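You operate a simulated robot arm through the tools that you are given. There is no shell and no other tool. Be economical: measure what you need, move in short steps, check, and stop when the job is done.

Carry out the task below with a simulated two-armed robot. There is one attempt and no reset: what you move stays moved.

Task
Stack the carton labelled "springs" from the packing table top on top of the carton that says "pads". Stack the 16 yellow cap from the packing table top on top of the 25 yellow cap. Take the 24 steel plug from the top of mould 63 and put it on the wear plate there. Open the left-hand bench drawer, take the bolt carton on the top of mould 33 and put it away in the inside of the left bench drawer, then shut the drawer. Press the keypad key eight three times. Put the blue cart sponge on the drawer cabinet worktop away on the low shelf of the test cart. Fetch the green spring from the rigging table top and set it on the brown scored plate. Put the 84 heater coil from the deck of the lift table on the top of mould 33 and the 212 heater coil on the low shelf of the rigging table. Press the wash pot heat key to switch it off. Push the right-hand bench drawer shut. Take the yellow cup labelled "52" from the back of the workbench and put it on top of the brown white banded block. Put the tape roll on the back of the workbench away in the grey parts tray. Any order will do. Set down upright: green spring, heater coil, yellow cup.

Only the result counts: the job must be done as asked and must still hold three seconds after the hand-in. Knocking over, shifting, dropping, spilling or breaking anything else fails it. Lids that push on must go on centred and level and be pressed home; caps that screw on are set level and turned clockwise until they are tight.

Robot
Two 7-joint arms with two-finger parallel grippers on one trunk, on a base that drives. Base frame: it is fixed to the floor where the robot stands at the start and does not move with it; the origin is under the middle of the robot, x ahead of it, y to its left, z up; the surface under the hand at the start is at about z = 86. Lengths are in cm, angles in rad, forces in N, time in s.
The left shoulder is at the start at [7.1, 15.6, 105.5], the right one opposite. Places, roughly: blue cart sponge (5x10x3 cm) [70, 60, 90]; bolt carton [-250, 100, 75]; green spring [75, 150, 75]; grey parts tray (26x15 cm) [-252, -96, 60]; heater coil [50, 225, 50]; inside of the left bench drawer [40, 480, 70]; keypad key eight [-310, -80, 80]; left-hand bench drawer [30, 480, 70]; low shelf of the rigging table [70, 140, 20]; low shelf of the test cart [-200, 430, 20]; pad carton, shim carton, spring carton [50, 0, 100]; right-hand bench drawer [20, 400, 70]; scored plate [75, 125, 75]; steel plug [-275, 100, 75]; tape roll (6x6x2 cm) [70, 410, 90]; top of mould 33 (17x39 cm) [-240, 104, 60]; wash pot heat key [20, 380, 90]; wear plate [-300, 125, 75]; white banded block (5x8x5 cm) [80, 390, 90]; yellow cap [75, 0, 75]; yellow cup [75, 425, 100]. Payload 3.91 kg a hand.
The TCP of each hand is the grasp point between the finger pads, 3 cm short of the fingertips. In the tool frame z runs along the fingers and y along their closing line. The gripper opens to 11 cm. The fingers are 2 cm wide and 1 cm thick; the gripper's body (4.8 by 11.2 cm) begins 5.5 cm behind the TCP.
Orientation is that of the tool frame in the base frame, as [roll, pitch, yaw] about the fixed x, y, z axes, in that order (R = Rz(yaw) Ry(pitch) Rx(roll)). With the fingers straight down and closing along the base's y, the tool's x points along the base's -x, its y along +y and its z along -z.

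Tools
- The arms move only by the tool jog_arm. It takes "left_motion", "right_motion" or both (then of equal length, played together; a hand with none holds still); each is a list of rows, each a list of 7 numbers: the shift along the tool's x, y, z in units of 20 mm (1.0 is 20 mm), then the turn, a rotation vector about the tool's x, y, z in units of 5 degrees (1.0 is 5 degrees), then the gripper command, from -1 (shut) to 1 (fully open), values between in proportion. In form: [[tx, ty, tz, rx, ry, rz, fingers], ...]. A call has 1 to 12 rows; each row shifts and turns the commanded pose from where the row before left it, along the tool's axes as they then stand. A call with a number of a shift or a turn outside -1 to 1 is refused whole. Rows are played at 5 a second. More than 5 cm and 0.15 rad between two rows, or a gripper value outside its range, and nothing of the call is played. A pose out of reach is approached as far as the arm can. The call stops where the force on the tool passes 40 N (or 10 N more than at its start, if that is more) or the arm is blocked; 0.2 s more then pass. Each finger travels about 10.8 cm/s and halts on what it meets, pressing with about 33 N; the grip force reading is that of the motor and also rises with nothing between the fingers. The clock runs only during rows and for 0.2 s after the last one: add rows that do not move to give the fingers time. It gives the time, the measured TCP pose, the force on the tool (base axes), the opening and the grip force at its end, in the units of the frame above (readings bear some noise), with the torque about the TCP (base axes, N m) and any sound that the robot's microphone picked up.
- Cameras (640 x 400 px; columns grow to the right, rows downward): "scene" is now at [13.89, 1.68, 129.34]; the picture's right is [0.17, -0.99, 0.00], its down [-0.47, -0.08, -0.88] and it looks along [0.87, 0.15, -0.47] (base axes); focal length 232 px, centre (320, 200). "left" rides on the left gripper at [7.2, -1.7, -10.3] in its tool frame; the picture's right is [0.23, 0.97, 0.00], its down [-0.76, 0.18, -0.62] and it looks along [-0.61, 0.14, 0.78] (tool axes); focal length 222 px, centre (320, 200). "right" rides on the right gripper at [7.2, 1.7, -10.3] in its tool frame; the picture's right is [-0.23, 0.97, 0.00], its down [-0.76, -0.18, -0.62] and it looks along [-0.61, -0.14, 0.78] (tool axes); focal length 222 px, centre (320, 200).
- snapshot(camera): a new picture of that camera. It takes no simulated time.
- raise_lower(by): slides the trunk up (or, below 0, down) by that many cm; the arms and the scene camera ride with it, the base frame stays. It gives what a move gives, with no picture.
- base_move(legs): drives the robot by 1 to 6 legs, each [ahead, left, turn to the left] in cm, cm and rad, along the robot's own axes; the way and the turn of a leg run together, so that a leg with both is an arc; at most 150 cm and 3.142 rad a leg. The arms and the cameras ride along, it lands a little off, and it stops where it bumps. It gives what a move gives.
- head_to(pan, tilt): turns the head with the scene camera to pan (to the left, within 1.501 rad either way) and tilt (down, from -0.506 to 1.204), counted from straight ahead of the robot. It gives what a move gives.
- probe_pixels(camera, pixels): there is no depth. For up to 12 entries [column, row, z] of the newest picture of that camera ("zoom" is the newest enlarged one), the place [x, y] in the base frame at which the ray of that pixel passes the height z, good to about 0.2 cm. It takes no simulated time.
- inspect(camera, box): a new picture of the part [left, top, right, bottom] of that camera's present view, enlarged. It takes no simulated time.
- finish_job(): hands the job in; it is judged then, once.

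Keep the steps short. Do not move on a guess: measure, check each grasp and each placing, and mend mistakes. In all there are 385 turns and 370 pictures (those below and enlarged ones count). Leave the grippers open and the arms clear of the work at the hand-in unless told otherwise, and finish with a single line.

The tools are called after "Call:" as name(argument=value, ...) on one line, values as JSON. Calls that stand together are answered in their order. jog_arm: Moves the arms, as the interface text tells. Its arguments: {"type":"object","properties":{"left_motion":{"type":"array","items":{"type":"array","items":{"type":"number"}}},"right_motion":{"type":"array","items":{"type":"array","items":{"type":"number"}}}},"required":[]} The other tools are called the same way: raise_lower (by) slides the trunk up or down; base_move (legs) drives the base; head_to (pan, tilt) turns the head that bears the scene camera; snapshot (camera) takes a picture; probe_pixels (camera, pixels) gives the place at which the rays of pixels pass given heights; inspect (camera, box) takes an enlarged picture of a part of a camera's view; finish_job () hands the job in.

At the start:

```text
time: 0.0
left_tool_pos: [56.97, 29.33, 112.65]
left_ee_rot: [-3.141, 0.001, -3.141]
left_ft_force: [0.2, 0.2, 1.3]
left_wrist_torque: [0.01, 0.0, -0.01]
left_opening: 11.0
left_finger_force: 0.1
right_tool_pos: [62.71, -12.73, 115.23]
right_ee_rot: [3.141, -0.002, 3.14]
right_ft_force: [-0.5, 0.0, -0.4]
right_wrist_torque: [0.0, 0.0, 0.0]
right_opening: 10.99
right_finger_force: 0.0
trunk travel left (down, up): [-50.0, 44.0]
robot x, y, heading: [0.05, 0.05, -0.001]
head pan, tilt: [0.168, 0.492]
```

scene: 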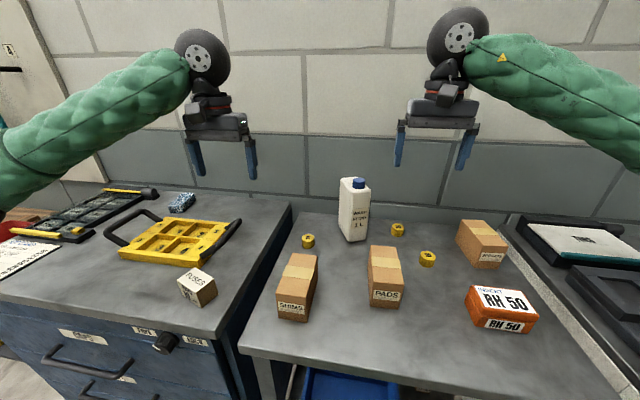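
right: 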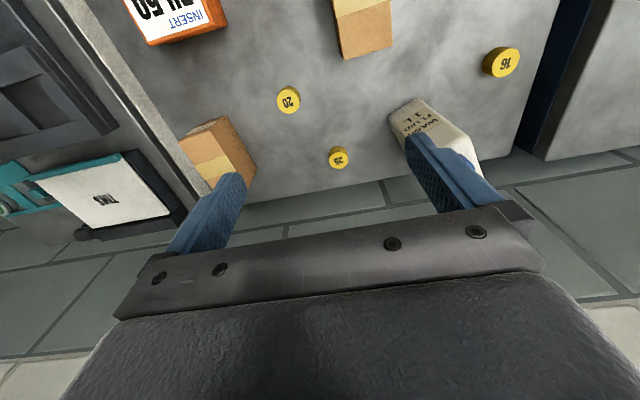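
left: 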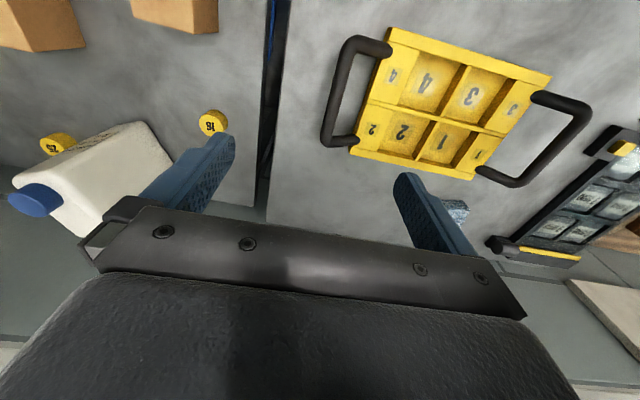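

I'll begin by measuring the packing table: the cartons and the yellow caps.

Call:
inspect(camera="scene", box=[260, 170, 520, 332])

Call:
probe_pixels(camera="right", pixels=[[288, 100, 88], [338, 158, 88], [500, 62, 88], [288, 100, 86], [338, 158, 86]])

```text
2.46 times, centred on (390, 251) of scene
```

zoom: 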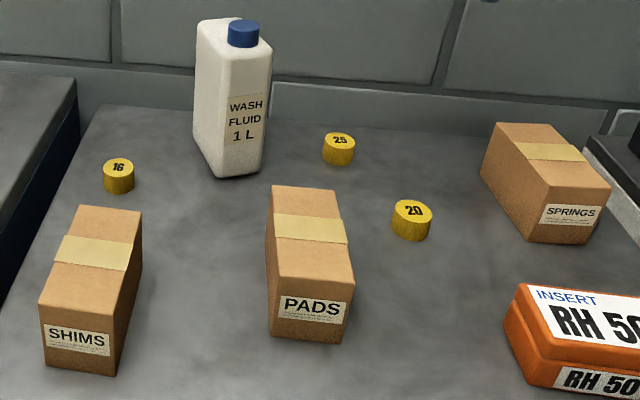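

```text
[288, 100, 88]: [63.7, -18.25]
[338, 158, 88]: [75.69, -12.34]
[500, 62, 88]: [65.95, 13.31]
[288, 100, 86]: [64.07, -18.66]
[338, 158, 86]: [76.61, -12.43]
```

Next I triangulate the table height by probing the same caps in the zoomed scene view.

Call:
probe_pixels(camera="zoom", pixels=[[413, 208, 86], [413, 208, 80], [413, 208, 75], [339, 139, 86], [339, 139, 75], [118, 164, 86], [118, 164, 75]])

Call:
probe_pixels(camera="right", pixels=[[290, 98, 86], [290, 98, 80], [290, 98, 75], [338, 158, 80], [338, 158, 75], [503, 65, 86], [503, 65, 75]])

```text
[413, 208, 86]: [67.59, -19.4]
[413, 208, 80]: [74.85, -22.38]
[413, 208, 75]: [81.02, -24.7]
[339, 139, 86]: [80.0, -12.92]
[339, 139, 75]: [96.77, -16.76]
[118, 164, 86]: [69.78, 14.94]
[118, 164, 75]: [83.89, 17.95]
```

```text
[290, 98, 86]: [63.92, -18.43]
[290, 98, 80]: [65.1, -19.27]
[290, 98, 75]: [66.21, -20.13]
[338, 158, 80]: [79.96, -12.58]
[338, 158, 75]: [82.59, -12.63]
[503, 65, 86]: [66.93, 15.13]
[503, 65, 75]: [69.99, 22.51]
```

The cap tops triangulate to about z=89 with the table at 86. Next I measure the carton corners, with bottoms at 86 and tops unknown.

Call:
probe_pixels(camera="zoom", pixels=[[271, 334, 86], [342, 343, 86], [277, 281, 92], [353, 282, 92], [270, 186, 92], [339, 190, 92], [540, 230, 86], [584, 243, 86], [541, 192, 92], [610, 188, 92], [497, 124, 92], [554, 124, 92]])

Call:
snapshot(camera="right")

```text
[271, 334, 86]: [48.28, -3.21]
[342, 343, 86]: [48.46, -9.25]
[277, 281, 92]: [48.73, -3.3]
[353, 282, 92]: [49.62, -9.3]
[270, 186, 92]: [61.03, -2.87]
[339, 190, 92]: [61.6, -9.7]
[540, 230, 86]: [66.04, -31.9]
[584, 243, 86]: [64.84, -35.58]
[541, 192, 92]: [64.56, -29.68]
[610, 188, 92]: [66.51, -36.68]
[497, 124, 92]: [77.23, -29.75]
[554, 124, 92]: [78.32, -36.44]
```

```text
365 pictures are left
```

right: 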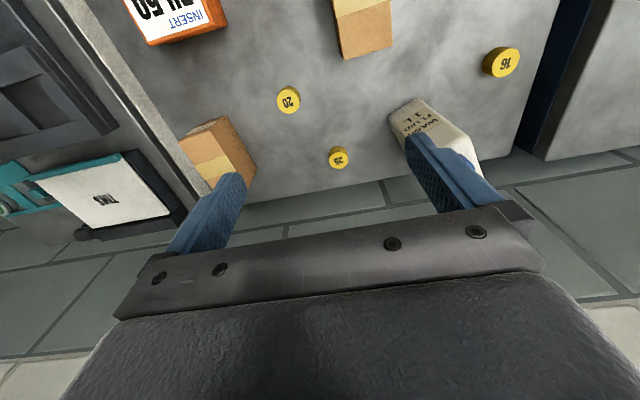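

The pads carton is at roughly (54.9, -6.3), x 48.5–61, with its top at about 92. I move the right hand over the springs carton at about (71.6, -33) to see it from close.

Call:
jog_arm(right_motion=[[-0.4, -0.92, 0.36, 0, 0, 0, 1], [-0.4, -0.92, 0.36, 0, 0, 0, 1], [-0.4, -0.92, 0.36, 0, 0, 0, 1], [-0.4, -0.92, 0.36, 0, 0, 0, 1], [-0.4, -0.92, 0.36, 0, 0, 0, 1], [-0.4, -0.92, 0.36, 0, 0, 0, 1], [-0.4, -0.92, 0.36, 0, 0, 0, 1], [-0.4, -0.92, 0.36, 0, 0, 0, 1], [-0.4, -0.92, 0.36, 0, 0, 0, 1], [-0.4, -0.92, 0.36, 0, 0, 0, 1], [-0.4, -0.92, 0.36, 0, 0, 0, 1], [0, 0, 0, 0, 0, 0, 1]])

Call:
snapshot(camera="right")

```text
time: 2.6
left_tool_pos: [57.02, 29.27, 112.73]
left_ee_rot: [-3.141, -0.001, -3.14]
left_ft_force: [0.7, 0.4, -0.7]
left_wrist_torque: [-0.03, 0.0, -0.02]
left_opening: 11.03
left_finger_force: 0.1
right_tool_pos: [71.68, -33.05, 107.28]
right_ee_rot: [-3.141, 0.0, 3.142]
right_ft_force: [-0.5, 0.4, 0.1]
right_wrist_torque: [0.0, 0.0, 0.0]
right_opening: 10.98
right_finger_force: 0.1
trunk travel left (down, up): [-50.0, 44.0]
robot x, y, heading: [0.05, -0.25, 0.0]
head pan, tilt: [0.168, 0.492]
```

```text
364 pictures are left
```

right: 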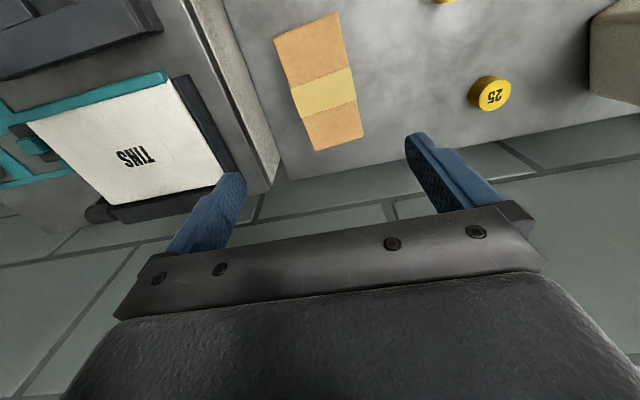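

Call:
probe_pixels(camera="right", pixels=[[273, 40, 92], [338, 12, 92], [364, 134, 92], [316, 150, 92], [273, 40, 93.5], [338, 12, 93.5], [364, 134, 93.5], [316, 150, 93.5]])

Call:
inspect(camera="right", box=[240, 0, 400, 160])

```text
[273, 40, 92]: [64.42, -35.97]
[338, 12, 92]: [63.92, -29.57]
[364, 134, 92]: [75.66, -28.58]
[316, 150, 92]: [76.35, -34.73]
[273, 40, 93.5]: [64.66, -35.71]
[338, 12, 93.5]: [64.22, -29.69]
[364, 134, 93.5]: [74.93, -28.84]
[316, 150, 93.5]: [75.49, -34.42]
```

```text
2.50 times, centred on (320, 80) of right
```

zoom: 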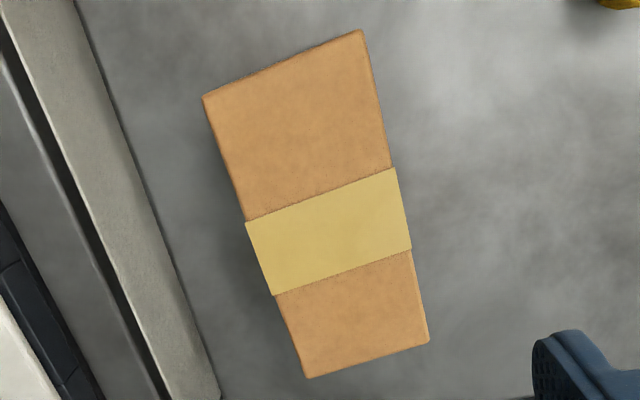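

Carton top centre is (70.1, -32.2), its yaw is about +0.095, and its width is 6.3. Before descending I check the clearance to the neighbouring bench edge on the image left.

Call:
probe_pixels(camera="zoom", pixels=[[215, 395, 86], [80, 10, 86], [150, 395, 86], [5, 60, 86], [150, 395, 92], [5, 60, 92]])

```text
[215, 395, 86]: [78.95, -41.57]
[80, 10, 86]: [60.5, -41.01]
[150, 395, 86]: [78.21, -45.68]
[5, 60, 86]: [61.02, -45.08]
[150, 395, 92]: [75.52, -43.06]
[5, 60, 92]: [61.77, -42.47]
```

That is clear: the table edge is at y≈-41.3. I align the yaw and centre over the carton, then descend to z=90.

Call:
jog_arm(right_motion=[[0.79, 0.43, 0.3, 0, 0, -1, 1], [0, 0, 0.95, 0, 0, -0.09, 1], [0, 0, 0.95, 0, 0, 0, 1], [0, 0, 0.95, 0, 0, 0, 1], [0, 0, 0.95, 0, 0, 0, 1], [0, 0, 0.95, 0, 0, 0, 1], [0, 0, 0.95, 0, 0, 0, 1], [0, 0, 0.95, 0, 0, 0, 1], [0, 0, 0.95, 0, 0, 0, 1], [0, 0, 0.7, 0, 0, 0, 1], [0, 0, 0, 0, 0, 0, 1]])

Call:
snapshot(camera="right")

```text
time: 5.0
left_tool_pos: [56.34, 31.11, 112.87]
left_ee_rot: [-3.13, 0.005, -3.127]
left_ft_force: [0.2, 1.0, 0.0]
left_wrist_torque: [0.03, 0.02, 0.02]
left_opening: 10.99
left_finger_force: 0.1
right_tool_pos: [70.51, -30.64, 91.84]
right_ee_rot: [-3.128, 0.013, -3.036]
right_ft_force: [-0.3, 0.6, 0.3]
right_wrist_torque: [-0.02, -0.01, 0.01]
right_opening: 11.03
right_finger_force: 0.0
trunk travel left (down, up): [-50.0, 44.0]
robot x, y, heading: [0.13, -0.11, 0.014]
head pan, tilt: [0.168, 0.492]
```

```text
362 pictures are left
```

right: 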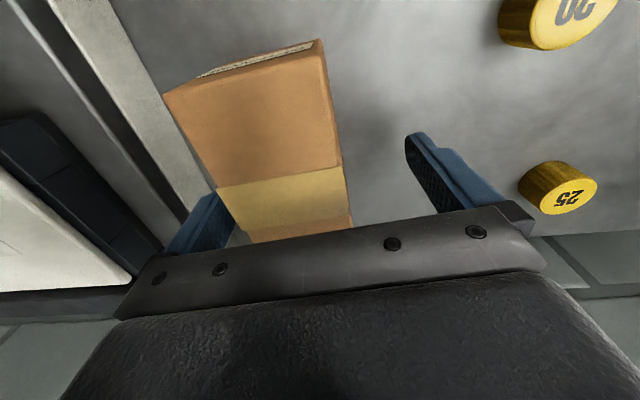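

The pose is off (y -30.64, z 91.84) and the base heading seems to have changed. I take a fresh reading with an idle row.

Call:
jog_arm(right_motion=[[0, 0, 0, 0, 0, 0, 1], [0, 0, 0, 0, 0, 0, 1]])

```text
time: 5.6
left_tool_pos: [56.51, 30.97, 112.99]
left_ee_rot: [-3.129, 0.004, -3.128]
left_ft_force: [-0.5, -0.1, -0.1]
left_wrist_torque: [0.03, 0.01, 0.01]
left_opening: 11.02
left_finger_force: 0.0
right_tool_pos: [70.43, -30.52, 91.78]
right_ee_rot: [-3.129, 0.014, -3.036]
right_ft_force: [-0.5, -0.7, -0.6]
right_wrist_torque: [0.01, -0.02, -0.03]
right_opening: 10.98
right_finger_force: 0.1
trunk travel left (down, up): [-50.0, 44.0]
robot x, y, heading: [-0.0, -0.26, 0.008]
head pan, tilt: [0.168, 0.492]
```

The whole robot seems slightly tilted, so something may be touching. I look with the scene camera towards the right arm.

Call:
head_to(pan=-0.5, tilt=0.6)

Call:
snapshot(camera="scene")

```text
time: 6.6
left_tool_pos: [56.55, 30.91, 113.06]
left_ee_rot: [-3.13, 0.004, -3.128]
left_ft_force: [-0.3, 0.1, 0.0]
left_wrist_torque: [-0.04, 0.02, -0.01]
left_opening: 10.98
left_finger_force: 0.0
right_tool_pos: [70.54, -30.67, 91.96]
right_ee_rot: [-3.128, 0.015, -3.036]
right_ft_force: [0.0, 0.7, 0.6]
right_wrist_torque: [-0.02, 0.03, -0.01]
right_opening: 11.01
right_finger_force: 0.0
trunk travel left (down, up): [-50.0, 44.0]
robot x, y, heading: [0.31, -0.06, 0.009]
head pan, tilt: [-0.499, 0.6]
```

```text
361 pictures are left
```

scene: 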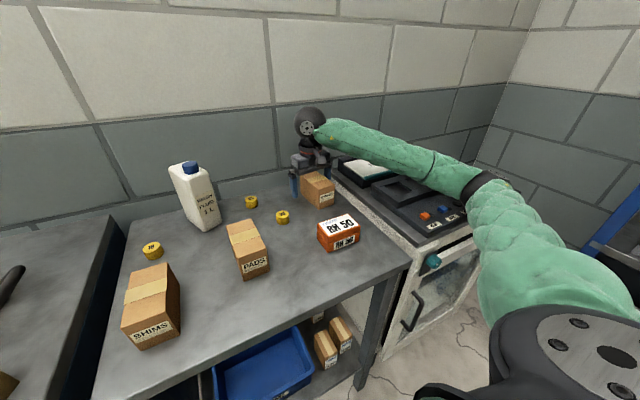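

The right forearm appears to lean on the machine to the right of the table. I raise the trunk by 20 cm so that the arm clears it.

Call:
raise_lower(by=20)

Call:
snapshot(camera="scene")

```text
time: 8.8
left_tool_pos: [56.96, 29.09, 132.6]
left_ee_rot: [-3.141, 0.002, 3.141]
left_ft_force: [0.4, 0.2, 0.4]
left_wrist_torque: [0.03, -0.01, -0.01]
left_opening: 11.02
left_finger_force: 0.2
right_tool_pos: [70.08, -32.13, 110.05]
right_ee_rot: [3.141, 0.0, -3.046]
right_ft_force: [-0.2, 0.2, -0.2]
right_wrist_torque: [0.01, 0.01, 0.02]
right_opening: 10.99
right_finger_force: 0.1
trunk travel left (down, up): [-70.0, 24.0]
robot x, y, heading: [-0.06, -0.21, 0.002]
head pan, tilt: [-0.499, 0.6]
```

```text
360 pictures are left
```

scene: 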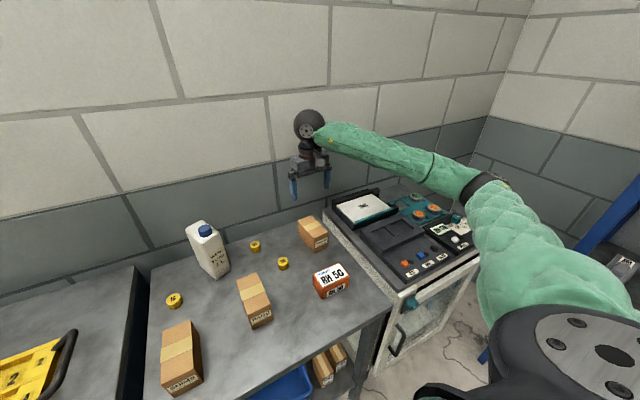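

The pose is back on command at (70.1, -32.1, 110.05). I descend 20 cm now with the elbow higher.

Call:
jog_arm(right_motion=[[0, 0, 1, 0, 0, 0, 1], [0, 0, 1, 0, 0, 0, 1], [0, 0, 1, 0, 0, 0, 1], [0, 0, 1, 0, 0, 0, 1], [0, 0, 1, 0, 0, 0, 1], [0, 0, 1, 0, 0, 0, 1], [0, 0, 1, 0, 0, 0, 1], [0, 0, 1, 0, 0, 0, 1], [0, 0, 1, 0, 0, 0, 1], [0, 0, 1, 0, 0, 0, 1], [0, 0, 0, 0, 0, 0, 1]])

Call:
snapshot(camera="right")

Call:
snapshot(camera="scene")

```text
time: 11.2
left_tool_pos: [57.07, 29.28, 132.66]
left_ee_rot: [3.141, 0.001, 3.142]
left_ft_force: [-0.2, -0.6, -0.3]
left_wrist_torque: [0.01, 0.03, 0.0]
left_opening: 10.99
left_finger_force: 0.1
right_tool_pos: [70.19, -32.08, 89.95]
right_ee_rot: [-3.141, 0.0, -3.047]
right_ft_force: [0.0, -0.1, 0.0]
right_wrist_torque: [0.0, -0.01, -0.01]
right_opening: 11.01
right_finger_force: 0.0
trunk travel left (down, up): [-70.0, 24.0]
robot x, y, heading: [-0.24, -0.52, 0.004]
head pan, tilt: [-0.499, 0.6]
```

```text
359 pictures are left
```

right: 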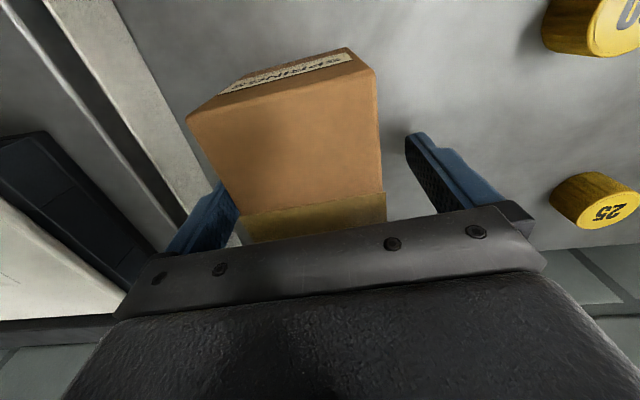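

```text
358 pictures are left
```

scene: 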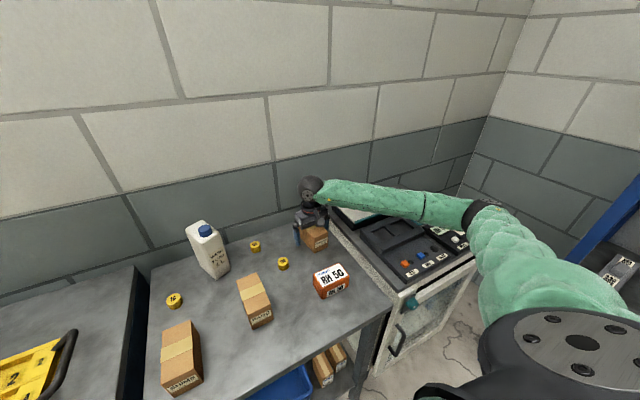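

The hand is at z=89.95 astride the carton. I close and lift.

Call:
jog_arm(right_motion=[[0, 0, 0, 0, 0, 0, -1], [0, 0, 0, 0, 0, 0, -1], [0, 0, 0, 0, 0, 0, -1], [0, 0, -1, 0, 0, 0, -1], [0, 0, -1, 0, 0, 0, -1], [0, 0, -1, 0, 0, 0, -1], [0, 0, -1, 0, 0, 0, -1], [0, 0, -1, 0, 0, 0, -1], [0, 0, -1, 0, 0, 0, -1], [0, 0, -1, 0, 0, 0, -1]])

Call:
snapshot(camera="right")

Call:
head_to(pan=0.0, tilt=0.75)

Call:
snapshot(camera="scene")

```text
time: 13.4
left_tool_pos: [56.96, 29.26, 132.61]
left_ee_rot: [-3.141, 0.0, 3.141]
left_ft_force: [0.0, -0.9, 0.0]
left_wrist_torque: [0.0, -0.03, 0.01]
left_opening: 11.01
left_finger_force: 0.0
right_tool_pos: [70.1, -32.11, 104.17]
right_ee_rot: [-3.141, -0.001, -3.043]
right_ft_force: [0.1, 0.1, -4.0]
right_wrist_torque: [0.0, -0.01, -0.01]
right_opening: 5.99
right_finger_force: 33.0
trunk travel left (down, up): [-70.0, 24.0]
robot x, y, heading: [-0.03, 0.05, 0.001]
head pan, tilt: [-0.499, 0.6]
```

```text
357 pictures are left
```

right: 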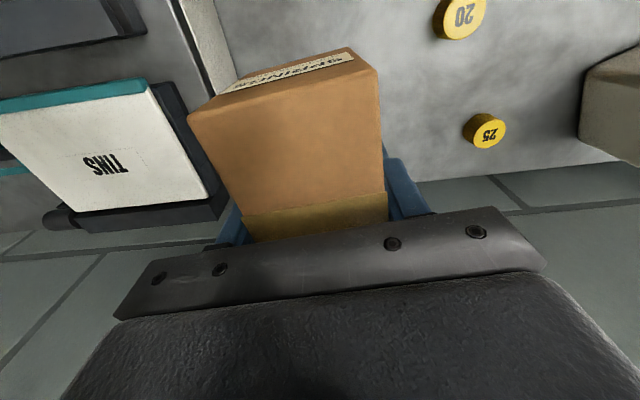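

```text
time: 14.3
left_tool_pos: [56.98, 29.21, 132.61]
left_ee_rot: [-3.142, -0.001, -3.141]
left_ft_force: [0.1, 1.3, -0.1]
left_wrist_torque: [0.02, 0.01, 0.01]
left_opening: 11.0
left_finger_force: 0.1
right_tool_pos: [70.1, -32.13, 104.14]
right_ee_rot: [-3.141, 0.0, -3.048]
right_ft_force: [0.0, -0.1, -3.8]
right_wrist_torque: [0.0, -0.01, 0.02]
right_opening: 5.99
right_finger_force: 33.0
trunk travel left (down, up): [-70.0, 24.0]
robot x, y, heading: [-0.03, -0.02, -0.003]
head pan, tilt: [0.0, 0.75]
```

```text
356 pictures are left
```

scene: 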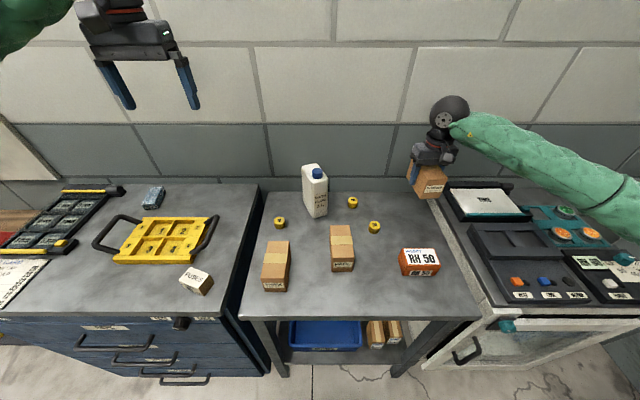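

Held, 6.0 cm wide and about 4 N. Now I measure the pads carton accurately with a zoom from here.

Call:
inspect(camera="scene", box=[252, 180, 412, 280])

```text
4.00 times, centred on (332, 230) of scene
```

zoom: 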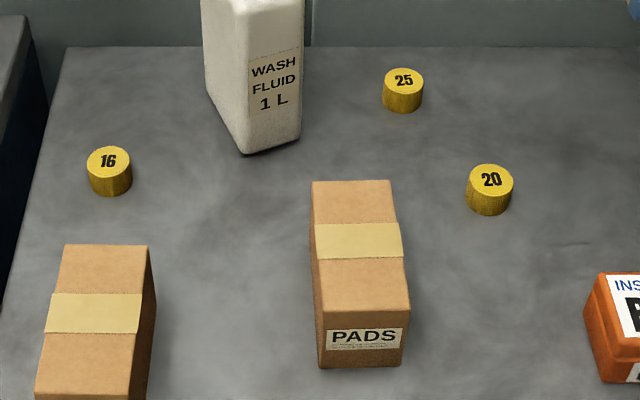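

Call:
probe_pixels(camera="zoom", pixels=[[313, 181, 92], [391, 181, 92], [410, 310, 92], [318, 312, 92], [321, 366, 86], [403, 366, 86], [403, 79, 89], [403, 110, 86], [109, 157, 89], [110, 194, 86], [491, 176, 89], [490, 214, 86]])

```text
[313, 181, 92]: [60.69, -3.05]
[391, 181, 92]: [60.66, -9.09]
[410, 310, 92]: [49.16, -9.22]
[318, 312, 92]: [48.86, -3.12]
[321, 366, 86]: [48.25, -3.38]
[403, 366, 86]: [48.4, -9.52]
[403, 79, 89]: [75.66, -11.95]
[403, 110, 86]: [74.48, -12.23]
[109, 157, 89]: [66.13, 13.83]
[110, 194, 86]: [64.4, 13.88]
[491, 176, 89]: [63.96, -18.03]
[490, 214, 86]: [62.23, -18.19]
```

Pads centre is (54.85, -6.1), top about 92.4, yaw 0. I carry the springs carton there: yaw back first, then across at height.

Call:
jog_arm(right_motion=[[0, 0, 0, 0, 0, 1, -1], [0, 0, 0, 0, 0, 0.09, -1], [0.76, 1, 0, 0, 0, 0, -1], [0.76, 1, 0, 0, 0, 0, -1], [0.76, 1, 0, 0, 0, 0, -1], [0.76, 1, 0, 0, 0, 0, -1], [0.76, 1, 0, 0, 0, 0, -1], [0.76, 1, 0, 0, 0, 0, -1], [0.76, 1, 0, 0, 0, 0, -1], [0.76, 1, 0, 0, 0, 0, -1], [0.76, 1, 0, 0, 0, 0, -1], [0.76, 1, 0, 0, 0, 0, -1]])

Call:
jog_arm(right_motion=[[0, 1, 0, 0, 0, 0, -1], [0, 1, 0, 0, 0, 0, -1], [0, 1, 0, 0, 0, 0, -1], [0, 0, 0.8, 0, 0, 0, -1], [0, 0, 0.8, 0, 0, 0, -1], [0, 0, 0.8, 0, 0, 0, -1], [0, 0, 0, 0, 0, 0, -1]])

Call:
snapshot(camera="scene")

```text
time: 16.9
left_tool_pos: [57.05, 29.21, 132.57]
left_ee_rot: [-3.141, 0.0, 3.141]
left_ft_force: [-0.3, 0.0, -0.2]
left_wrist_torque: [0.01, 0.0, 0.01]
left_opening: 10.98
left_finger_force: 0.0
right_tool_pos: [54.81, -12.05, 104.22]
right_ee_rot: [-3.141, -0.002, 3.14]
right_ft_force: [0.1, -0.6, -3.7]
right_wrist_torque: [-0.01, -0.03, 0.0]
right_opening: 5.98
right_finger_force: 33.3
trunk travel left (down, up): [-70.0, 24.0]
robot x, y, heading: [0.11, 0.11, 0.005]
head pan, tilt: [0.0, 0.75]
```

```text
time: 18.5
left_tool_pos: [56.89, 29.24, 132.68]
left_ee_rot: [-3.141, 0.001, -3.14]
left_ft_force: [0.3, -0.1, 0.3]
left_wrist_torque: [0.03, -0.01, -0.03]
left_opening: 11.0
left_finger_force: 0.0
right_tool_pos: [54.69, -6.03, 99.42]
right_ee_rot: [-3.14, 0.0, 3.141]
right_ft_force: [0.5, 0.3, -3.7]
right_wrist_torque: [-0.01, 0.01, 0.01]
right_opening: 5.98
right_finger_force: 33.5
trunk travel left (down, up): [-70.0, 24.0]
robot x, y, heading: [0.24, 0.03, -0.001]
head pan, tilt: [0.0, 0.75]
```

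```text
354 pictures are left
```

scene: 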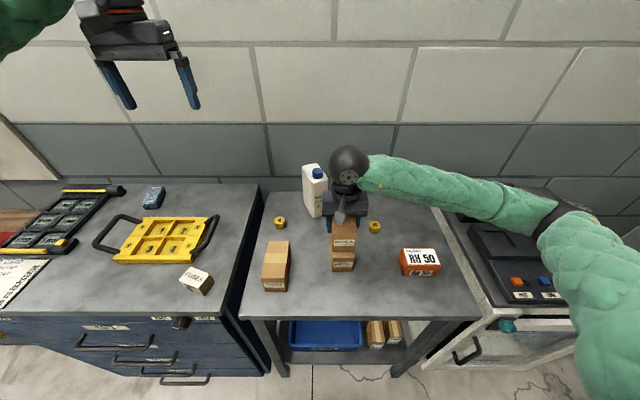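

Aligned. I lower in small steps towards contact.

Call:
jog_arm(right_motion=[[0, 0, 0.5, 0, 0, 0, -1], [0, 0, 0.5, 0, 0, 0, -1], [0, 0, 0.15, 0, 0, 0, -1], [0, 0, 0.15, 0, 0, 0, -1], [0, 0, 0.1, 0, 0, 0, -1], [0, 0, 0, 0, 0, 0, -1]])

```text
time: 19.9
left_tool_pos: [56.82, 29.19, 132.72]
left_ee_rot: [-3.14, 0.002, -3.141]
left_ft_force: [0.3, -0.2, -0.6]
left_wrist_torque: [0.0, 0.01, 0.03]
left_opening: 11.0
left_finger_force: 0.0
right_tool_pos: [54.78, -6.03, 96.66]
right_ee_rot: [3.141, 0.001, -3.141]
right_ft_force: [3.8, 0.1, 36.5]
right_wrist_torque: [-0.23, -0.07, -0.01]
right_opening: 5.98
right_finger_force: 32.7
trunk travel left (down, up): [-70.0, 24.0]
robot x, y, heading: [-0.04, -0.03, -0.0]
head pan, tilt: [0.0, 0.75]
```

Contact is felt (36 N). I ease up 1 mm, open and rise.

Call:
jog_arm(right_motion=[[0, 0, -0.08, 0, 0, 0, -1], [0, 0, 0, 0, 0, 0, -0.2], [0, 0, 0, 0, 0, 0, 0.4], [0, 0, 0, 0, 0, 0, 0.4], [0, 0, -0.7, 0, 0, 0, 0.4], [0, 0, -0.9, 0, 0, 0, 0.4], [0, 0, -1, 0, 0, 0, 0.4], [0, 0, -1, 0, 0, 0, 0.4], [0, 0, -1, 0, 0, 0, 0.4], [0, 0, -1, 0, 0, 0, 0.4]])

Call:
inspect(camera="scene", box=[252, 160, 452, 285])

```text
time: 22.1
left_tool_pos: [57.0, 29.3, 132.64]
left_ee_rot: [-3.14, 0.0, 3.142]
left_ft_force: [0.1, 0.9, -0.3]
left_wrist_torque: [0.03, 0.04, 0.02]
left_opening: 10.98
left_finger_force: 0.1
right_tool_pos: [54.84, -6.08, 107.86]
right_ee_rot: [3.14, -0.002, 3.141]
right_ft_force: [-0.1, -0.4, -0.4]
right_wrist_torque: [-0.01, 0.01, 0.0]
right_opening: 7.72
right_finger_force: 0.1
trunk travel left (down, up): [-70.0, 24.0]
robot x, y, heading: [0.18, -0.26, 0.004]
head pan, tilt: [0.0, 0.75]
```

```text
3.20 times, centred on (352, 222) of scene
```

zoom: 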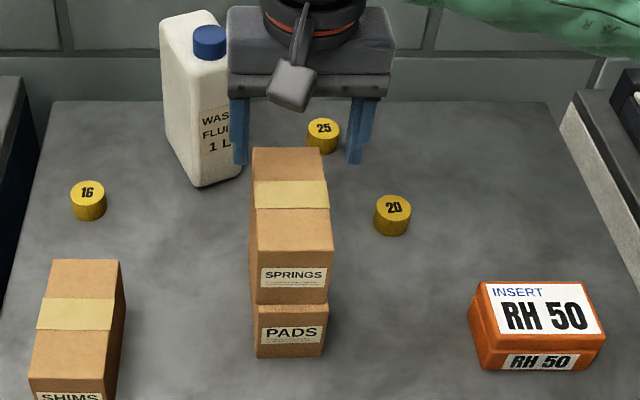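

Stacked well. Next are the caps: I probe their places and the bottle outline in this zoom.

Call:
probe_pixels(camera="zoom", pixels=[[88, 191, 89], [87, 219, 86], [323, 127, 89], [323, 153, 86], [168, 135, 86], [206, 187, 86], [243, 172, 86], [210, 30, 106], [210, 30, 110]])

```text
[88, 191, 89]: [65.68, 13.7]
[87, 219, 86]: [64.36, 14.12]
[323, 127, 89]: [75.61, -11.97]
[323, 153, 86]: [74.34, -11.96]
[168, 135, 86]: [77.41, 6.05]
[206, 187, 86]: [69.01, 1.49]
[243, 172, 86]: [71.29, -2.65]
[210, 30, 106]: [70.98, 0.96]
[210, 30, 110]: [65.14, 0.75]
```

The caps are at about (66, 13.8) and (75.8, -12), and the bottle spans x 69–80, y -2.6..6. I move the right hand round to above cap 16, y first and then x.

Call:
jog_arm(right_motion=[[0, 1, 0, 0, 0, 0, 0.4], [0, 1, 0, 0, 0, 0, 0.4], [0, 1, 0, 0, 0, 0, 0.4], [0, 1, 0, 0, 0, 0, 0.4], [0, 1, 0, 0, 0, 0, 0.4], [0, 1, 0, 0, 0, 0, 0.4], [-0.8, 1, 0, 0, 0, 0, 0.4], [-0.8, 1, 0, 0, 0, 0, 0.4], [-1, 1, 0.9, 0, 0, 0, 0.4], [-1, 0.95, 1, 0, 0, 0, 0.4], [-1, 0, 1, 0, 0, 0, 0.4], [-1, 0, 1, 0, 0, 0, 0.4]])

Call:
inspect(camera="right", box=[240, 60, 400, 160])

Call:
probe_pixels(camera="zoom", pixels=[[320, 200, 89]])

```text
time: 24.7
left_tool_pos: [57.04, 29.31, 132.57]
left_ee_rot: [-3.14, -0.004, -3.141]
left_ft_force: [-0.1, 0.9, 0.0]
left_wrist_torque: [-0.04, 0.02, -0.01]
left_opening: 11.0
left_finger_force: 0.2
right_tool_pos: [66.03, 14.16, 99.99]
right_ee_rot: [-3.141, -0.001, -3.14]
right_ft_force: [-0.4, 0.0, 0.4]
right_wrist_torque: [0.03, 0.01, 0.02]
right_opening: 7.69
right_finger_force: 0.2
trunk travel left (down, up): [-70.0, 24.0]
robot x, y, heading: [0.15, -0.17, -0.002]
head pan, tilt: [0.0, 0.75]
```

```text
4.00 times, centred on (320, 110) of right
```

zoom: 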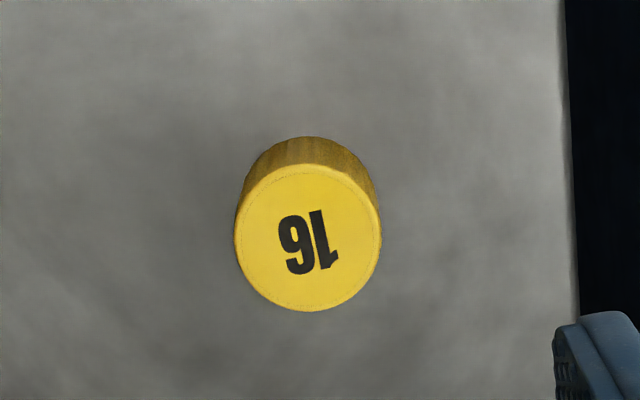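

```text
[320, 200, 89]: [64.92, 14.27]
```

Call:
probe_pixels(camera="zoom", pixels=[[308, 240, 89], [308, 312, 89], [308, 168, 89], [235, 240, 89], [381, 240, 89], [308, 137, 86]])

```text
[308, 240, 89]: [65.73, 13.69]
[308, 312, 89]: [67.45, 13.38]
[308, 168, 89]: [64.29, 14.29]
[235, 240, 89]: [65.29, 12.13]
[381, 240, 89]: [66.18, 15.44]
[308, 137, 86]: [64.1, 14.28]
```

Cap centre is (65.8, 13.8). I correct, descend to z=89.5, grip and lift 8 cm.

Call:
jog_arm(right_motion=[[0.1, -0.18, 0.85, 0, 0, 0, 0.4], [0, 0, 0.9, 0, 0, 0, 0.4], [0, 0, 0.9, 0, 0, 0, 0.4], [0, 0, 0.9, 0, 0, 0, 0.4], [0, 0, 0.9, 0, 0, 0, 0.4], [0, 0, 0.8, 0, 0, 0, 0.4], [0, 0, 0, 0, 0, 0, -1], [0, 0, 0, 0, 0, 0, -1], [0, 0, 0, 0, 0, 0, -1]])

Call:
jog_arm(right_motion=[[0, 0, -0.5, 0, 0, 0, -1], [0, 0, -1, 0, 0, 0, -1], [0, 0, -1, 0, 0, 0, -1], [0, 0, -1, 0, 0, 0, -1], [0, 0, -1, 0, 0, 0, -1]])

Call:
snapshot(camera="right")

```text
time: 26.7
left_tool_pos: [57.03, 29.29, 132.68]
left_ee_rot: [3.141, 0.0, -3.14]
left_ft_force: [-0.1, 0.2, 0.6]
left_wrist_torque: [0.03, 0.01, 0.01]
left_opening: 10.99
left_finger_force: 0.0
right_tool_pos: [65.75, 13.58, 89.61]
right_ee_rot: [-3.141, 0.0, -3.141]
right_ft_force: [0.1, -1.0, 0.2]
right_wrist_torque: [0.04, 0.0, 0.0]
right_opening: 3.29
right_finger_force: 32.9
trunk travel left (down, up): [-70.0, 24.0]
robot x, y, heading: [0.11, -0.41, -0.002]
head pan, tilt: [0.0, 0.75]
```

```text
time: 27.9
left_tool_pos: [56.94, 29.27, 132.62]
left_ee_rot: [-3.139, -0.001, 3.141]
left_ft_force: [-0.6, -0.7, 0.2]
left_wrist_torque: [0.0, -0.03, 0.0]
left_opening: 10.98
left_finger_force: 0.1
right_tool_pos: [65.78, 13.69, 98.62]
right_ee_rot: [-3.141, 0.0, -3.141]
right_ft_force: [-0.1, -0.7, 0.1]
right_wrist_torque: [0.01, -0.02, -0.01]
right_opening: 3.27
right_finger_force: 33.2
trunk travel left (down, up): [-70.0, 24.0]
robot x, y, heading: [-0.22, 0.5, 0.002]
head pan, tilt: [0.0, 0.75]
```

```text
351 pictures are left
```

right: 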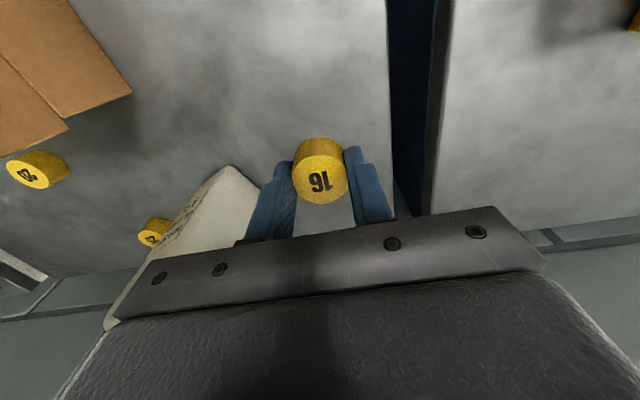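

Cap 16 is held. I rise to 106 and go round in front of the bottle at x≈62 to y=-12.

Call:
jog_arm(right_motion=[[0.9, 0, -1, 0, 0, 0, -1], [1, 0, -1, 0, 0, 0, -1], [0, -0.3, -1, 0, 0, 0, -1], [0, -1, -0.7, 0, 0, 0, -1], [0, -1, 0, 0, 0, 0, -1], [0, -1, 0, 0, 0, 0, -1], [0, -1, 0, 0, 0, 0, -1], [0, -1, 0, 0, 0, 0, -1], [0, -1, 0, 0, 0, 0, -1], [0, -1, 0, 0, 0, 0, -1], [0, -1, 0, 0, 0, 0, -1], [0, -1, 0, 0, 0, 0, -1]])

Call:
jog_arm(right_motion=[[0, -1, 0, 0, 0, 0, -1], [0, -1, 0, 0, 0, 0, -1], [0, -1, 0, 0, 0, 0, -1], [0, -0.5, 0, 0, 0, 0, -1], [-1, 0, 0, 0, 0, 0, -1], [-1, 0, 0, 0, 0, 0, -1], [-1, 0, 0, 0, 0, 0, -1], [-1, 0, 0, 0, 0, 0, -1], [-1, 0, 0, 0, 0, 0, -1], [-1, 0, 0, 0, 0, 0, -1], [0, 0, 0, 0, 0, 0, -1]])

Call:
snapshot(camera="right")

```text
time: 30.5
left_tool_pos: [57.14, 29.18, 132.66]
left_ee_rot: [3.141, -0.001, 3.141]
left_ft_force: [0.6, 0.3, 0.0]
left_wrist_torque: [-0.03, -0.02, -0.02]
left_opening: 10.99
left_finger_force: 0.1
right_tool_pos: [62.02, -5.12, 105.91]
right_ee_rot: [3.141, 0.0, -3.139]
right_ft_force: [-0.2, -0.6, -0.4]
right_wrist_torque: [0.01, 0.02, 0.0]
right_opening: 3.28
right_finger_force: 33.3
trunk travel left (down, up): [-70.0, 24.0]
robot x, y, heading: [-0.09, 0.07, 0.001]
head pan, tilt: [0.0, 0.75]
```

```text
time: 32.9
left_tool_pos: [57.02, 29.21, 132.56]
left_ee_rot: [-3.14, -0.001, 3.142]
left_ft_force: [0.2, 0.3, 0.1]
left_wrist_torque: [-0.03, -0.02, 0.04]
left_opening: 11.01
left_finger_force: 0.0
right_tool_pos: [73.92, -12.26, 106.08]
right_ee_rot: [-3.141, -0.001, 3.141]
right_ft_force: [0.0, -0.3, 0.0]
right_wrist_torque: [-0.01, -0.01, -0.01]
right_opening: 3.27
right_finger_force: 32.9
trunk travel left (down, up): [-70.0, 24.0]
robot x, y, heading: [0.12, 0.19, 0.001]
head pan, tilt: [0.0, 0.75]
```

```text
350 pictures are left
```

right: 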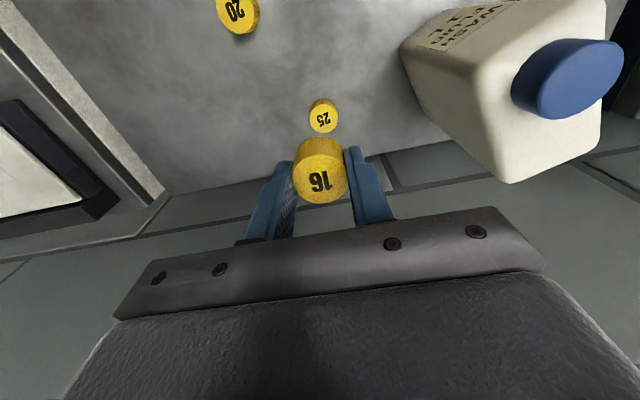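

Call:
inspect(camera="right", box=[280, 80, 376, 140])

```text
6.67 times, centred on (328, 110) of right
```

zoom: 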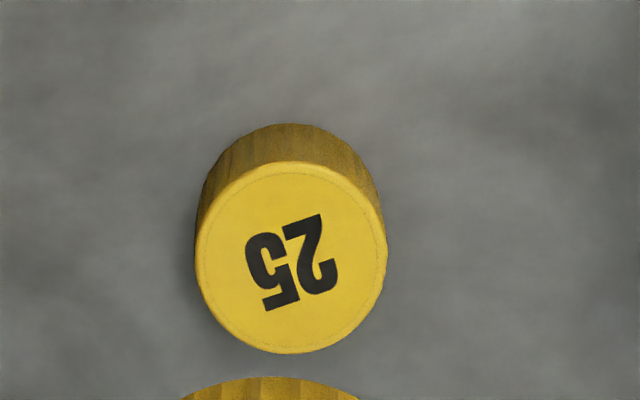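

Call:
probe_pixels(camera="zoom", pixels=[[291, 258, 89], [291, 160, 89], [291, 354, 89], [195, 258, 89], [387, 258, 89], [290, 124, 86]])

```text
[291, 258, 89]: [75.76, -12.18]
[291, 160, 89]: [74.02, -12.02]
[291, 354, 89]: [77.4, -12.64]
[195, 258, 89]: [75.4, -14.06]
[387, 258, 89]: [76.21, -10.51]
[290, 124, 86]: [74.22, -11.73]
```

Cap 25 centre is (75.75, -12.25). I move over it and descend to just above it.

Call:
jog_arm(right_motion=[[-0.92, 0, 0, 0, 0, 0, -1], [0, 0, 1, 0, 0, 0, -1], [0, 0, 1, 0, 0, 0, -1], [0, 0, 1, 0, 0, 0, -1], [0, 0, 1, 0, 0, 0, -1], [0, 0, 1, 0, 0, 0, -1], [0, 0, 1, 0, 0, 0, -1], [0, 0, 0.3, 0, 0, 0, -1], [0, 0, 0, 0, 0, 0, -1]])

Call:
snapshot(camera="scene")

```text
time: 34.9
left_tool_pos: [56.99, 29.24, 132.62]
left_ee_rot: [-3.14, -0.001, 3.14]
left_ft_force: [0.5, 0.4, -0.1]
left_wrist_torque: [-0.03, -0.01, 0.02]
left_opening: 11.0
left_finger_force: 0.0
right_tool_pos: [75.73, -12.13, 93.44]
right_ee_rot: [3.14, 0.001, 3.14]
right_ft_force: [0.3, -0.3, -0.1]
right_wrist_torque: [-0.02, 0.01, 0.02]
right_opening: 3.24
right_finger_force: 33.3
trunk travel left (down, up): [-70.0, 24.0]
robot x, y, heading: [-0.16, -0.14, 0.0]
head pan, tilt: [0.0, 0.75]
```

```text
348 pictures are left
```

scene: 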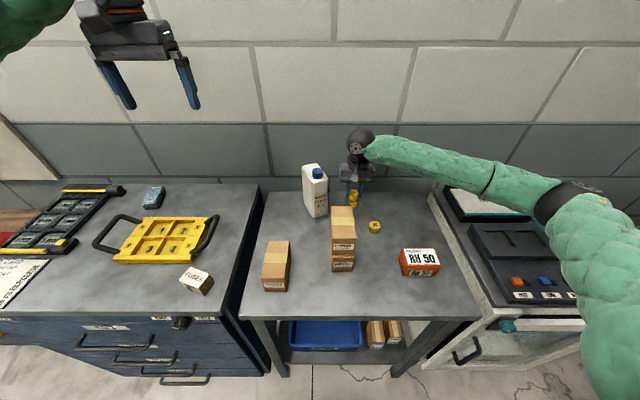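

Call:
jog_arm(right_motion=[[0, 0, 0.15, 0, 0, 0, -1], [0, 0, 0.1, 0, 0, 0, -1], [0, 0, 0.08, 0, 0, 0, -1], [0, 0, 0.05, 0, 0, 0, -1], [0, 0, 0, 0, 0, 0, -1]])

```text
time: 36.1
left_tool_pos: [57.07, 29.18, 132.58]
left_ee_rot: [3.141, 0.0, -3.141]
left_ft_force: [0.4, 0.5, 0.5]
left_wrist_torque: [0.03, -0.02, -0.04]
left_opening: 11.0
left_finger_force: 0.1
right_tool_pos: [75.88, -12.22, 92.63]
right_ee_rot: [3.141, 0.0, 3.141]
right_ft_force: [-0.2, 0.1, -0.3]
right_wrist_torque: [0.01, 0.02, -0.02]
right_opening: 3.25
right_finger_force: 33.0
trunk travel left (down, up): [-70.0, 24.0]
robot x, y, heading: [0.24, -0.06, -0.002]
head pan, tilt: [0.0, 0.75]
```

Not yet in contact at 92.63, so I continue down in 1 mm steps.

Call:
jog_arm(right_motion=[[0, 0, 0.05, 0, 0, 0, -1], [0, 0, 0.05, 0, 0, 0, -1], [0, 0, 0.05, 0, 0, 0, -1], [0, 0, 0, 0, 0, 0, -1]])

```text
time: 37.1
left_tool_pos: [56.99, 29.25, 132.65]
left_ee_rot: [3.14, -0.001, 3.141]
left_ft_force: [0.3, 0.5, -0.4]
left_wrist_torque: [-0.01, -0.02, -0.01]
left_opening: 11.01
left_finger_force: 0.0
right_tool_pos: [75.85, -12.2, 92.36]
right_ee_rot: [-3.14, 0.0, -3.142]
right_ft_force: [0.2, -0.8, -0.5]
right_wrist_torque: [0.01, 0.01, -0.02]
right_opening: 3.26
right_finger_force: 32.8
trunk travel left (down, up): [-70.0, 24.0]
robot x, y, heading: [0.03, -0.24, 0.005]
head pan, tilt: [0.0, 0.75]
```

Call:
jog_arm(right_motion=[[0, 0, 0.05, 0, 0, 0, -1], [0, 0, 0.05, 0, 0, 0, -1], [0, 0, 0.05, 0, 0, 0, -1], [0, 0, 0, 0, 0, 0, -1]])

Call:
snapshot(camera="right")

```text
time: 38.1
left_tool_pos: [56.93, 29.31, 132.8]
left_ee_rot: [-3.141, -0.002, 3.141]
left_ft_force: [1.1, -0.3, 0.0]
left_wrist_torque: [0.0, 0.02, 0.01]
left_opening: 10.98
left_finger_force: 0.1
right_tool_pos: [75.88, -12.14, 92.15]
right_ee_rot: [3.141, 0.001, -3.141]
right_ft_force: [0.5, -1.1, 11.5]
right_wrist_torque: [-0.05, -0.09, -0.03]
right_opening: 3.26
right_finger_force: 33.1
trunk travel left (down, up): [-70.0, 24.0]
robot x, y, heading: [0.32, 0.12, -0.005]
head pan, tilt: [0.0, 0.75]
```

```text
347 pictures are left
```

right: 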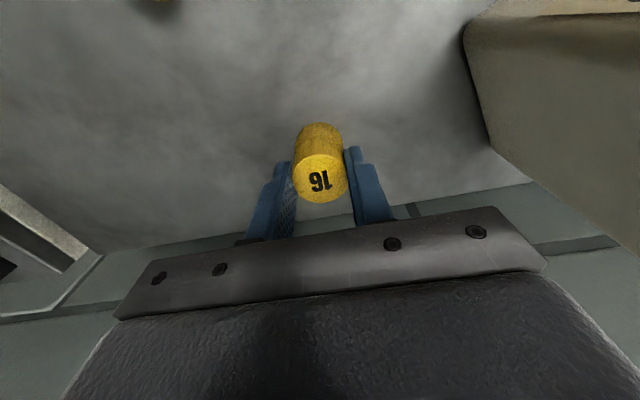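

Contact at 11.5 N with the stack straight. I open and rise.

Call:
jog_arm(right_motion=[[0, 0, 0, 0, 0, 0, -0.2], [0, 0, 0, 0, 0, 0, -0.1], [0, 0, 0, 0, 0, 0, 0.0], [0, 0, -0.6, 0, 0, 0, 0.0], [0, 0, -1, 0, 0, 0, 0.0], [0, 0, -1, 0, 0, 0, 0], [0, 0, -1, 0, 0, 0, 0], [0, 0, -1, 0, 0, 0, 0], [0, 0, -1, 0, 0, 0, 0], [0, 0, -1, 0, 0, 0, 0], [0, 0, -1, 0, 0, 0, 0]])

Call:
inspect(camera="scene", box=[292, 160, 452, 260])

```text
time: 40.5
left_tool_pos: [57.11, 29.28, 132.8]
left_ee_rot: [-3.14, -0.001, -3.141]
left_ft_force: [0.2, -1.0, -0.4]
left_wrist_torque: [-0.02, 0.01, 0.0]
left_opening: 11.0
left_finger_force: 0.0
right_tool_pos: [75.89, -12.23, 107.3]
right_ee_rot: [3.141, 0.0, 3.141]
right_ft_force: [-0.1, 0.0, -0.1]
right_wrist_torque: [0.01, 0.03, 0.03]
right_opening: 5.52
right_finger_force: 0.0
trunk travel left (down, up): [-70.0, 24.0]
robot x, y, heading: [-0.11, 0.04, -0.002]
head pan, tilt: [0.0, 0.75]
```

```text
4.00 times, centred on (372, 210) of scene
```

zoom: 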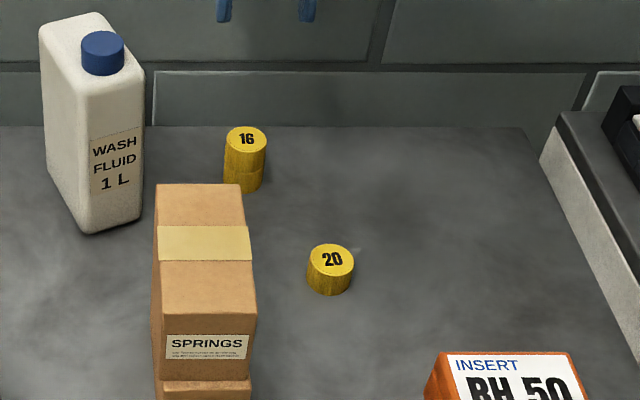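

Both stacks look right. I retract the right hand up and back, then look around to the left for the sponge and the driving space.

Call:
jog_arm(right_motion=[[0, 0, -1, 0, 0, 0, 0.5], [0, 0, -1, 0, 0, 0, 1], [0.6, 0, -1, 0, 0, 0, 1], [1, 0, -1, 0, 0, 0, 1], [1, 0, -1, 0, 0, 0, 1], [1, 0, -1, 0, 0, 0, 1], [1, -0.5, -1, 0, 0, 0, 1], [1, -0.5, -1, 0, 0, 0, 1], [1, -0.5, -1, 0, 0, 0, 1], [1, -0.5, -1, 0, 0, 0, 1], [1, -0.5, -1, 0, 0, 0, 1], [1, 0, -1, 0, 0, 0, 1]])

Call:
head_to(pan=0.9, tilt=0.5)

Call:
snapshot(camera="scene")

Call:
head_to(pan=1.5, tilt=0.35)

Call:
snapshot(camera="scene")

```text
time: 43.1
left_tool_pos: [56.99, 29.25, 132.72]
left_ee_rot: [-3.14, 0.0, 3.141]
left_ft_force: [0.4, 0.1, 0.1]
left_wrist_torque: [-0.02, -0.03, -0.03]
left_opening: 11.0
left_finger_force: 0.1
right_tool_pos: [56.77, -16.96, 131.34]
right_ee_rot: [3.141, 0.0, -3.141]
right_ft_force: [-0.5, -0.4, -0.7]
right_wrist_torque: [0.03, -0.01, 0.03]
right_opening: 11.02
right_finger_force: 0.0
trunk travel left (down, up): [-70.0, 24.0]
robot x, y, heading: [-0.02, -0.26, 0.004]
head pan, tilt: [0.0, 0.75]
```

```text
time: 44.3
left_tool_pos: [57.01, 29.35, 132.61]
left_ee_rot: [-3.141, 0.0, -3.141]
left_ft_force: [-0.4, 0.5, 0.2]
left_wrist_torque: [0.0, 0.01, -0.01]
left_opening: 11.0
left_finger_force: 0.0
right_tool_pos: [56.82, -17.11, 131.15]
right_ee_rot: [-3.141, -0.001, 3.141]
right_ft_force: [0.0, -0.9, 0.2]
right_wrist_torque: [-0.02, 0.02, 0.02]
right_opening: 10.98
right_finger_force: 0.0
trunk travel left (down, up): [-70.0, 24.0]
robot x, y, heading: [0.11, 0.23, 0.002]
head pan, tilt: [0.901, 0.499]
```

```text
345 pictures are left
```

scene: 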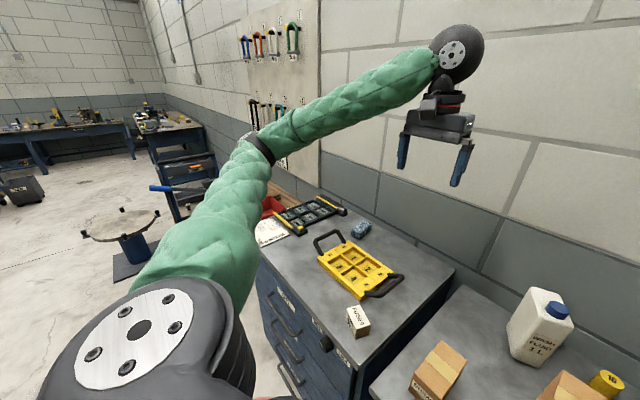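

```text
time: 45.3
left_tool_pos: [56.98, 29.18, 132.58]
left_ee_rot: [3.14, -0.001, 3.142]
left_ft_force: [0.5, -0.1, -0.6]
left_wrist_torque: [0.0, -0.02, -0.03]
left_opening: 11.0
left_finger_force: 0.1
right_tool_pos: [56.83, -17.16, 131.13]
right_ee_rot: [3.141, -0.001, -3.141]
right_ft_force: [0.9, 0.2, 0.5]
right_wrist_torque: [-0.02, 0.0, 0.03]
right_opening: 10.99
right_finger_force: 0.0
trunk travel left (down, up): [-70.0, 24.0]
robot x, y, heading: [-0.21, -0.1, 0.004]
head pan, tilt: [1.499, 0.351]
```

```text
344 pictures are left
```

scene: 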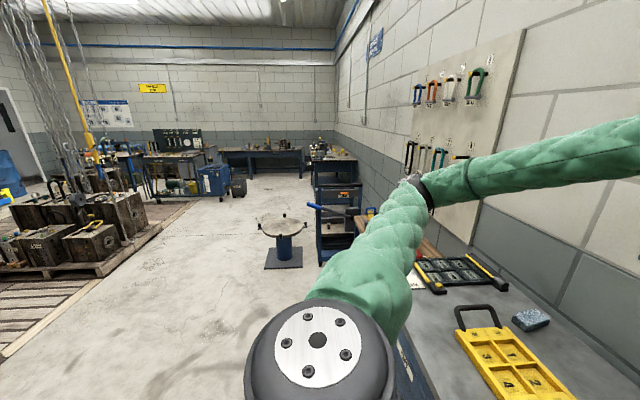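

The way to the left along the cabinet is clear. I drive 35 cm left to bring the sponge within the left hand's reach, and turn the head to it.

Call:
base_move(legs=[[0, 35, 0]])

Call:
head_to(pan=0.5, tilt=0.6)

Call:
snapshot(camera="scene")

```text
time: 47.6
left_tool_pos: [56.99, 64.74, 132.67]
left_ee_rot: [-3.14, 0.0, -3.14]
left_ft_force: [-0.2, 0.3, -0.4]
left_wrist_torque: [-0.02, 0.01, -0.02]
left_opening: 11.0
left_finger_force: 0.2
right_tool_pos: [56.8, 18.24, 131.25]
right_ee_rot: [3.14, 0.0, 3.142]
right_ft_force: [1.2, 0.2, -0.8]
right_wrist_torque: [0.01, -0.03, -0.01]
right_opening: 10.98
right_finger_force: 0.0
trunk travel left (down, up): [-70.0, 24.0]
robot x, y, heading: [-0.57, 35.56, 0.002]
head pan, tilt: [1.499, 0.351]
```

```text
time: 48.9
left_tool_pos: [56.98, 64.69, 132.72]
left_ee_rot: [3.141, 0.0, -3.14]
left_ft_force: [-0.1, 0.7, 0.2]
left_wrist_torque: [0.0, -0.03, -0.01]
left_opening: 11.0
left_finger_force: 0.0
right_tool_pos: [56.81, 18.33, 131.41]
right_ee_rot: [3.14, 0.001, -3.14]
right_ft_force: [0.6, -1.5, -0.1]
right_wrist_torque: [0.01, 0.02, -0.02]
right_opening: 11.0
right_finger_force: 0.1
trunk travel left (down, up): [-70.0, 24.0]
robot x, y, heading: [-0.22, 35.23, 0.002]
head pan, tilt: [0.499, 0.6]
```

```text
343 pictures are left
```

scene: 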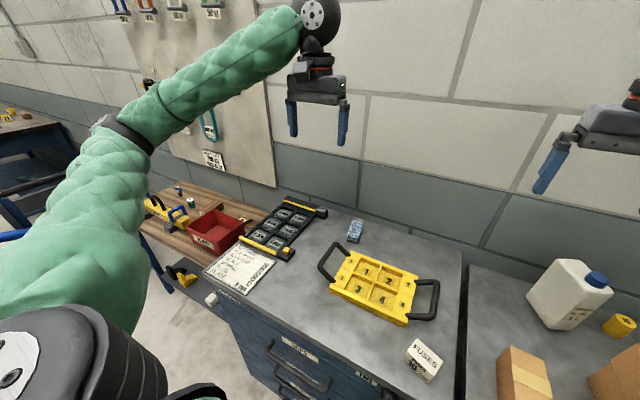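

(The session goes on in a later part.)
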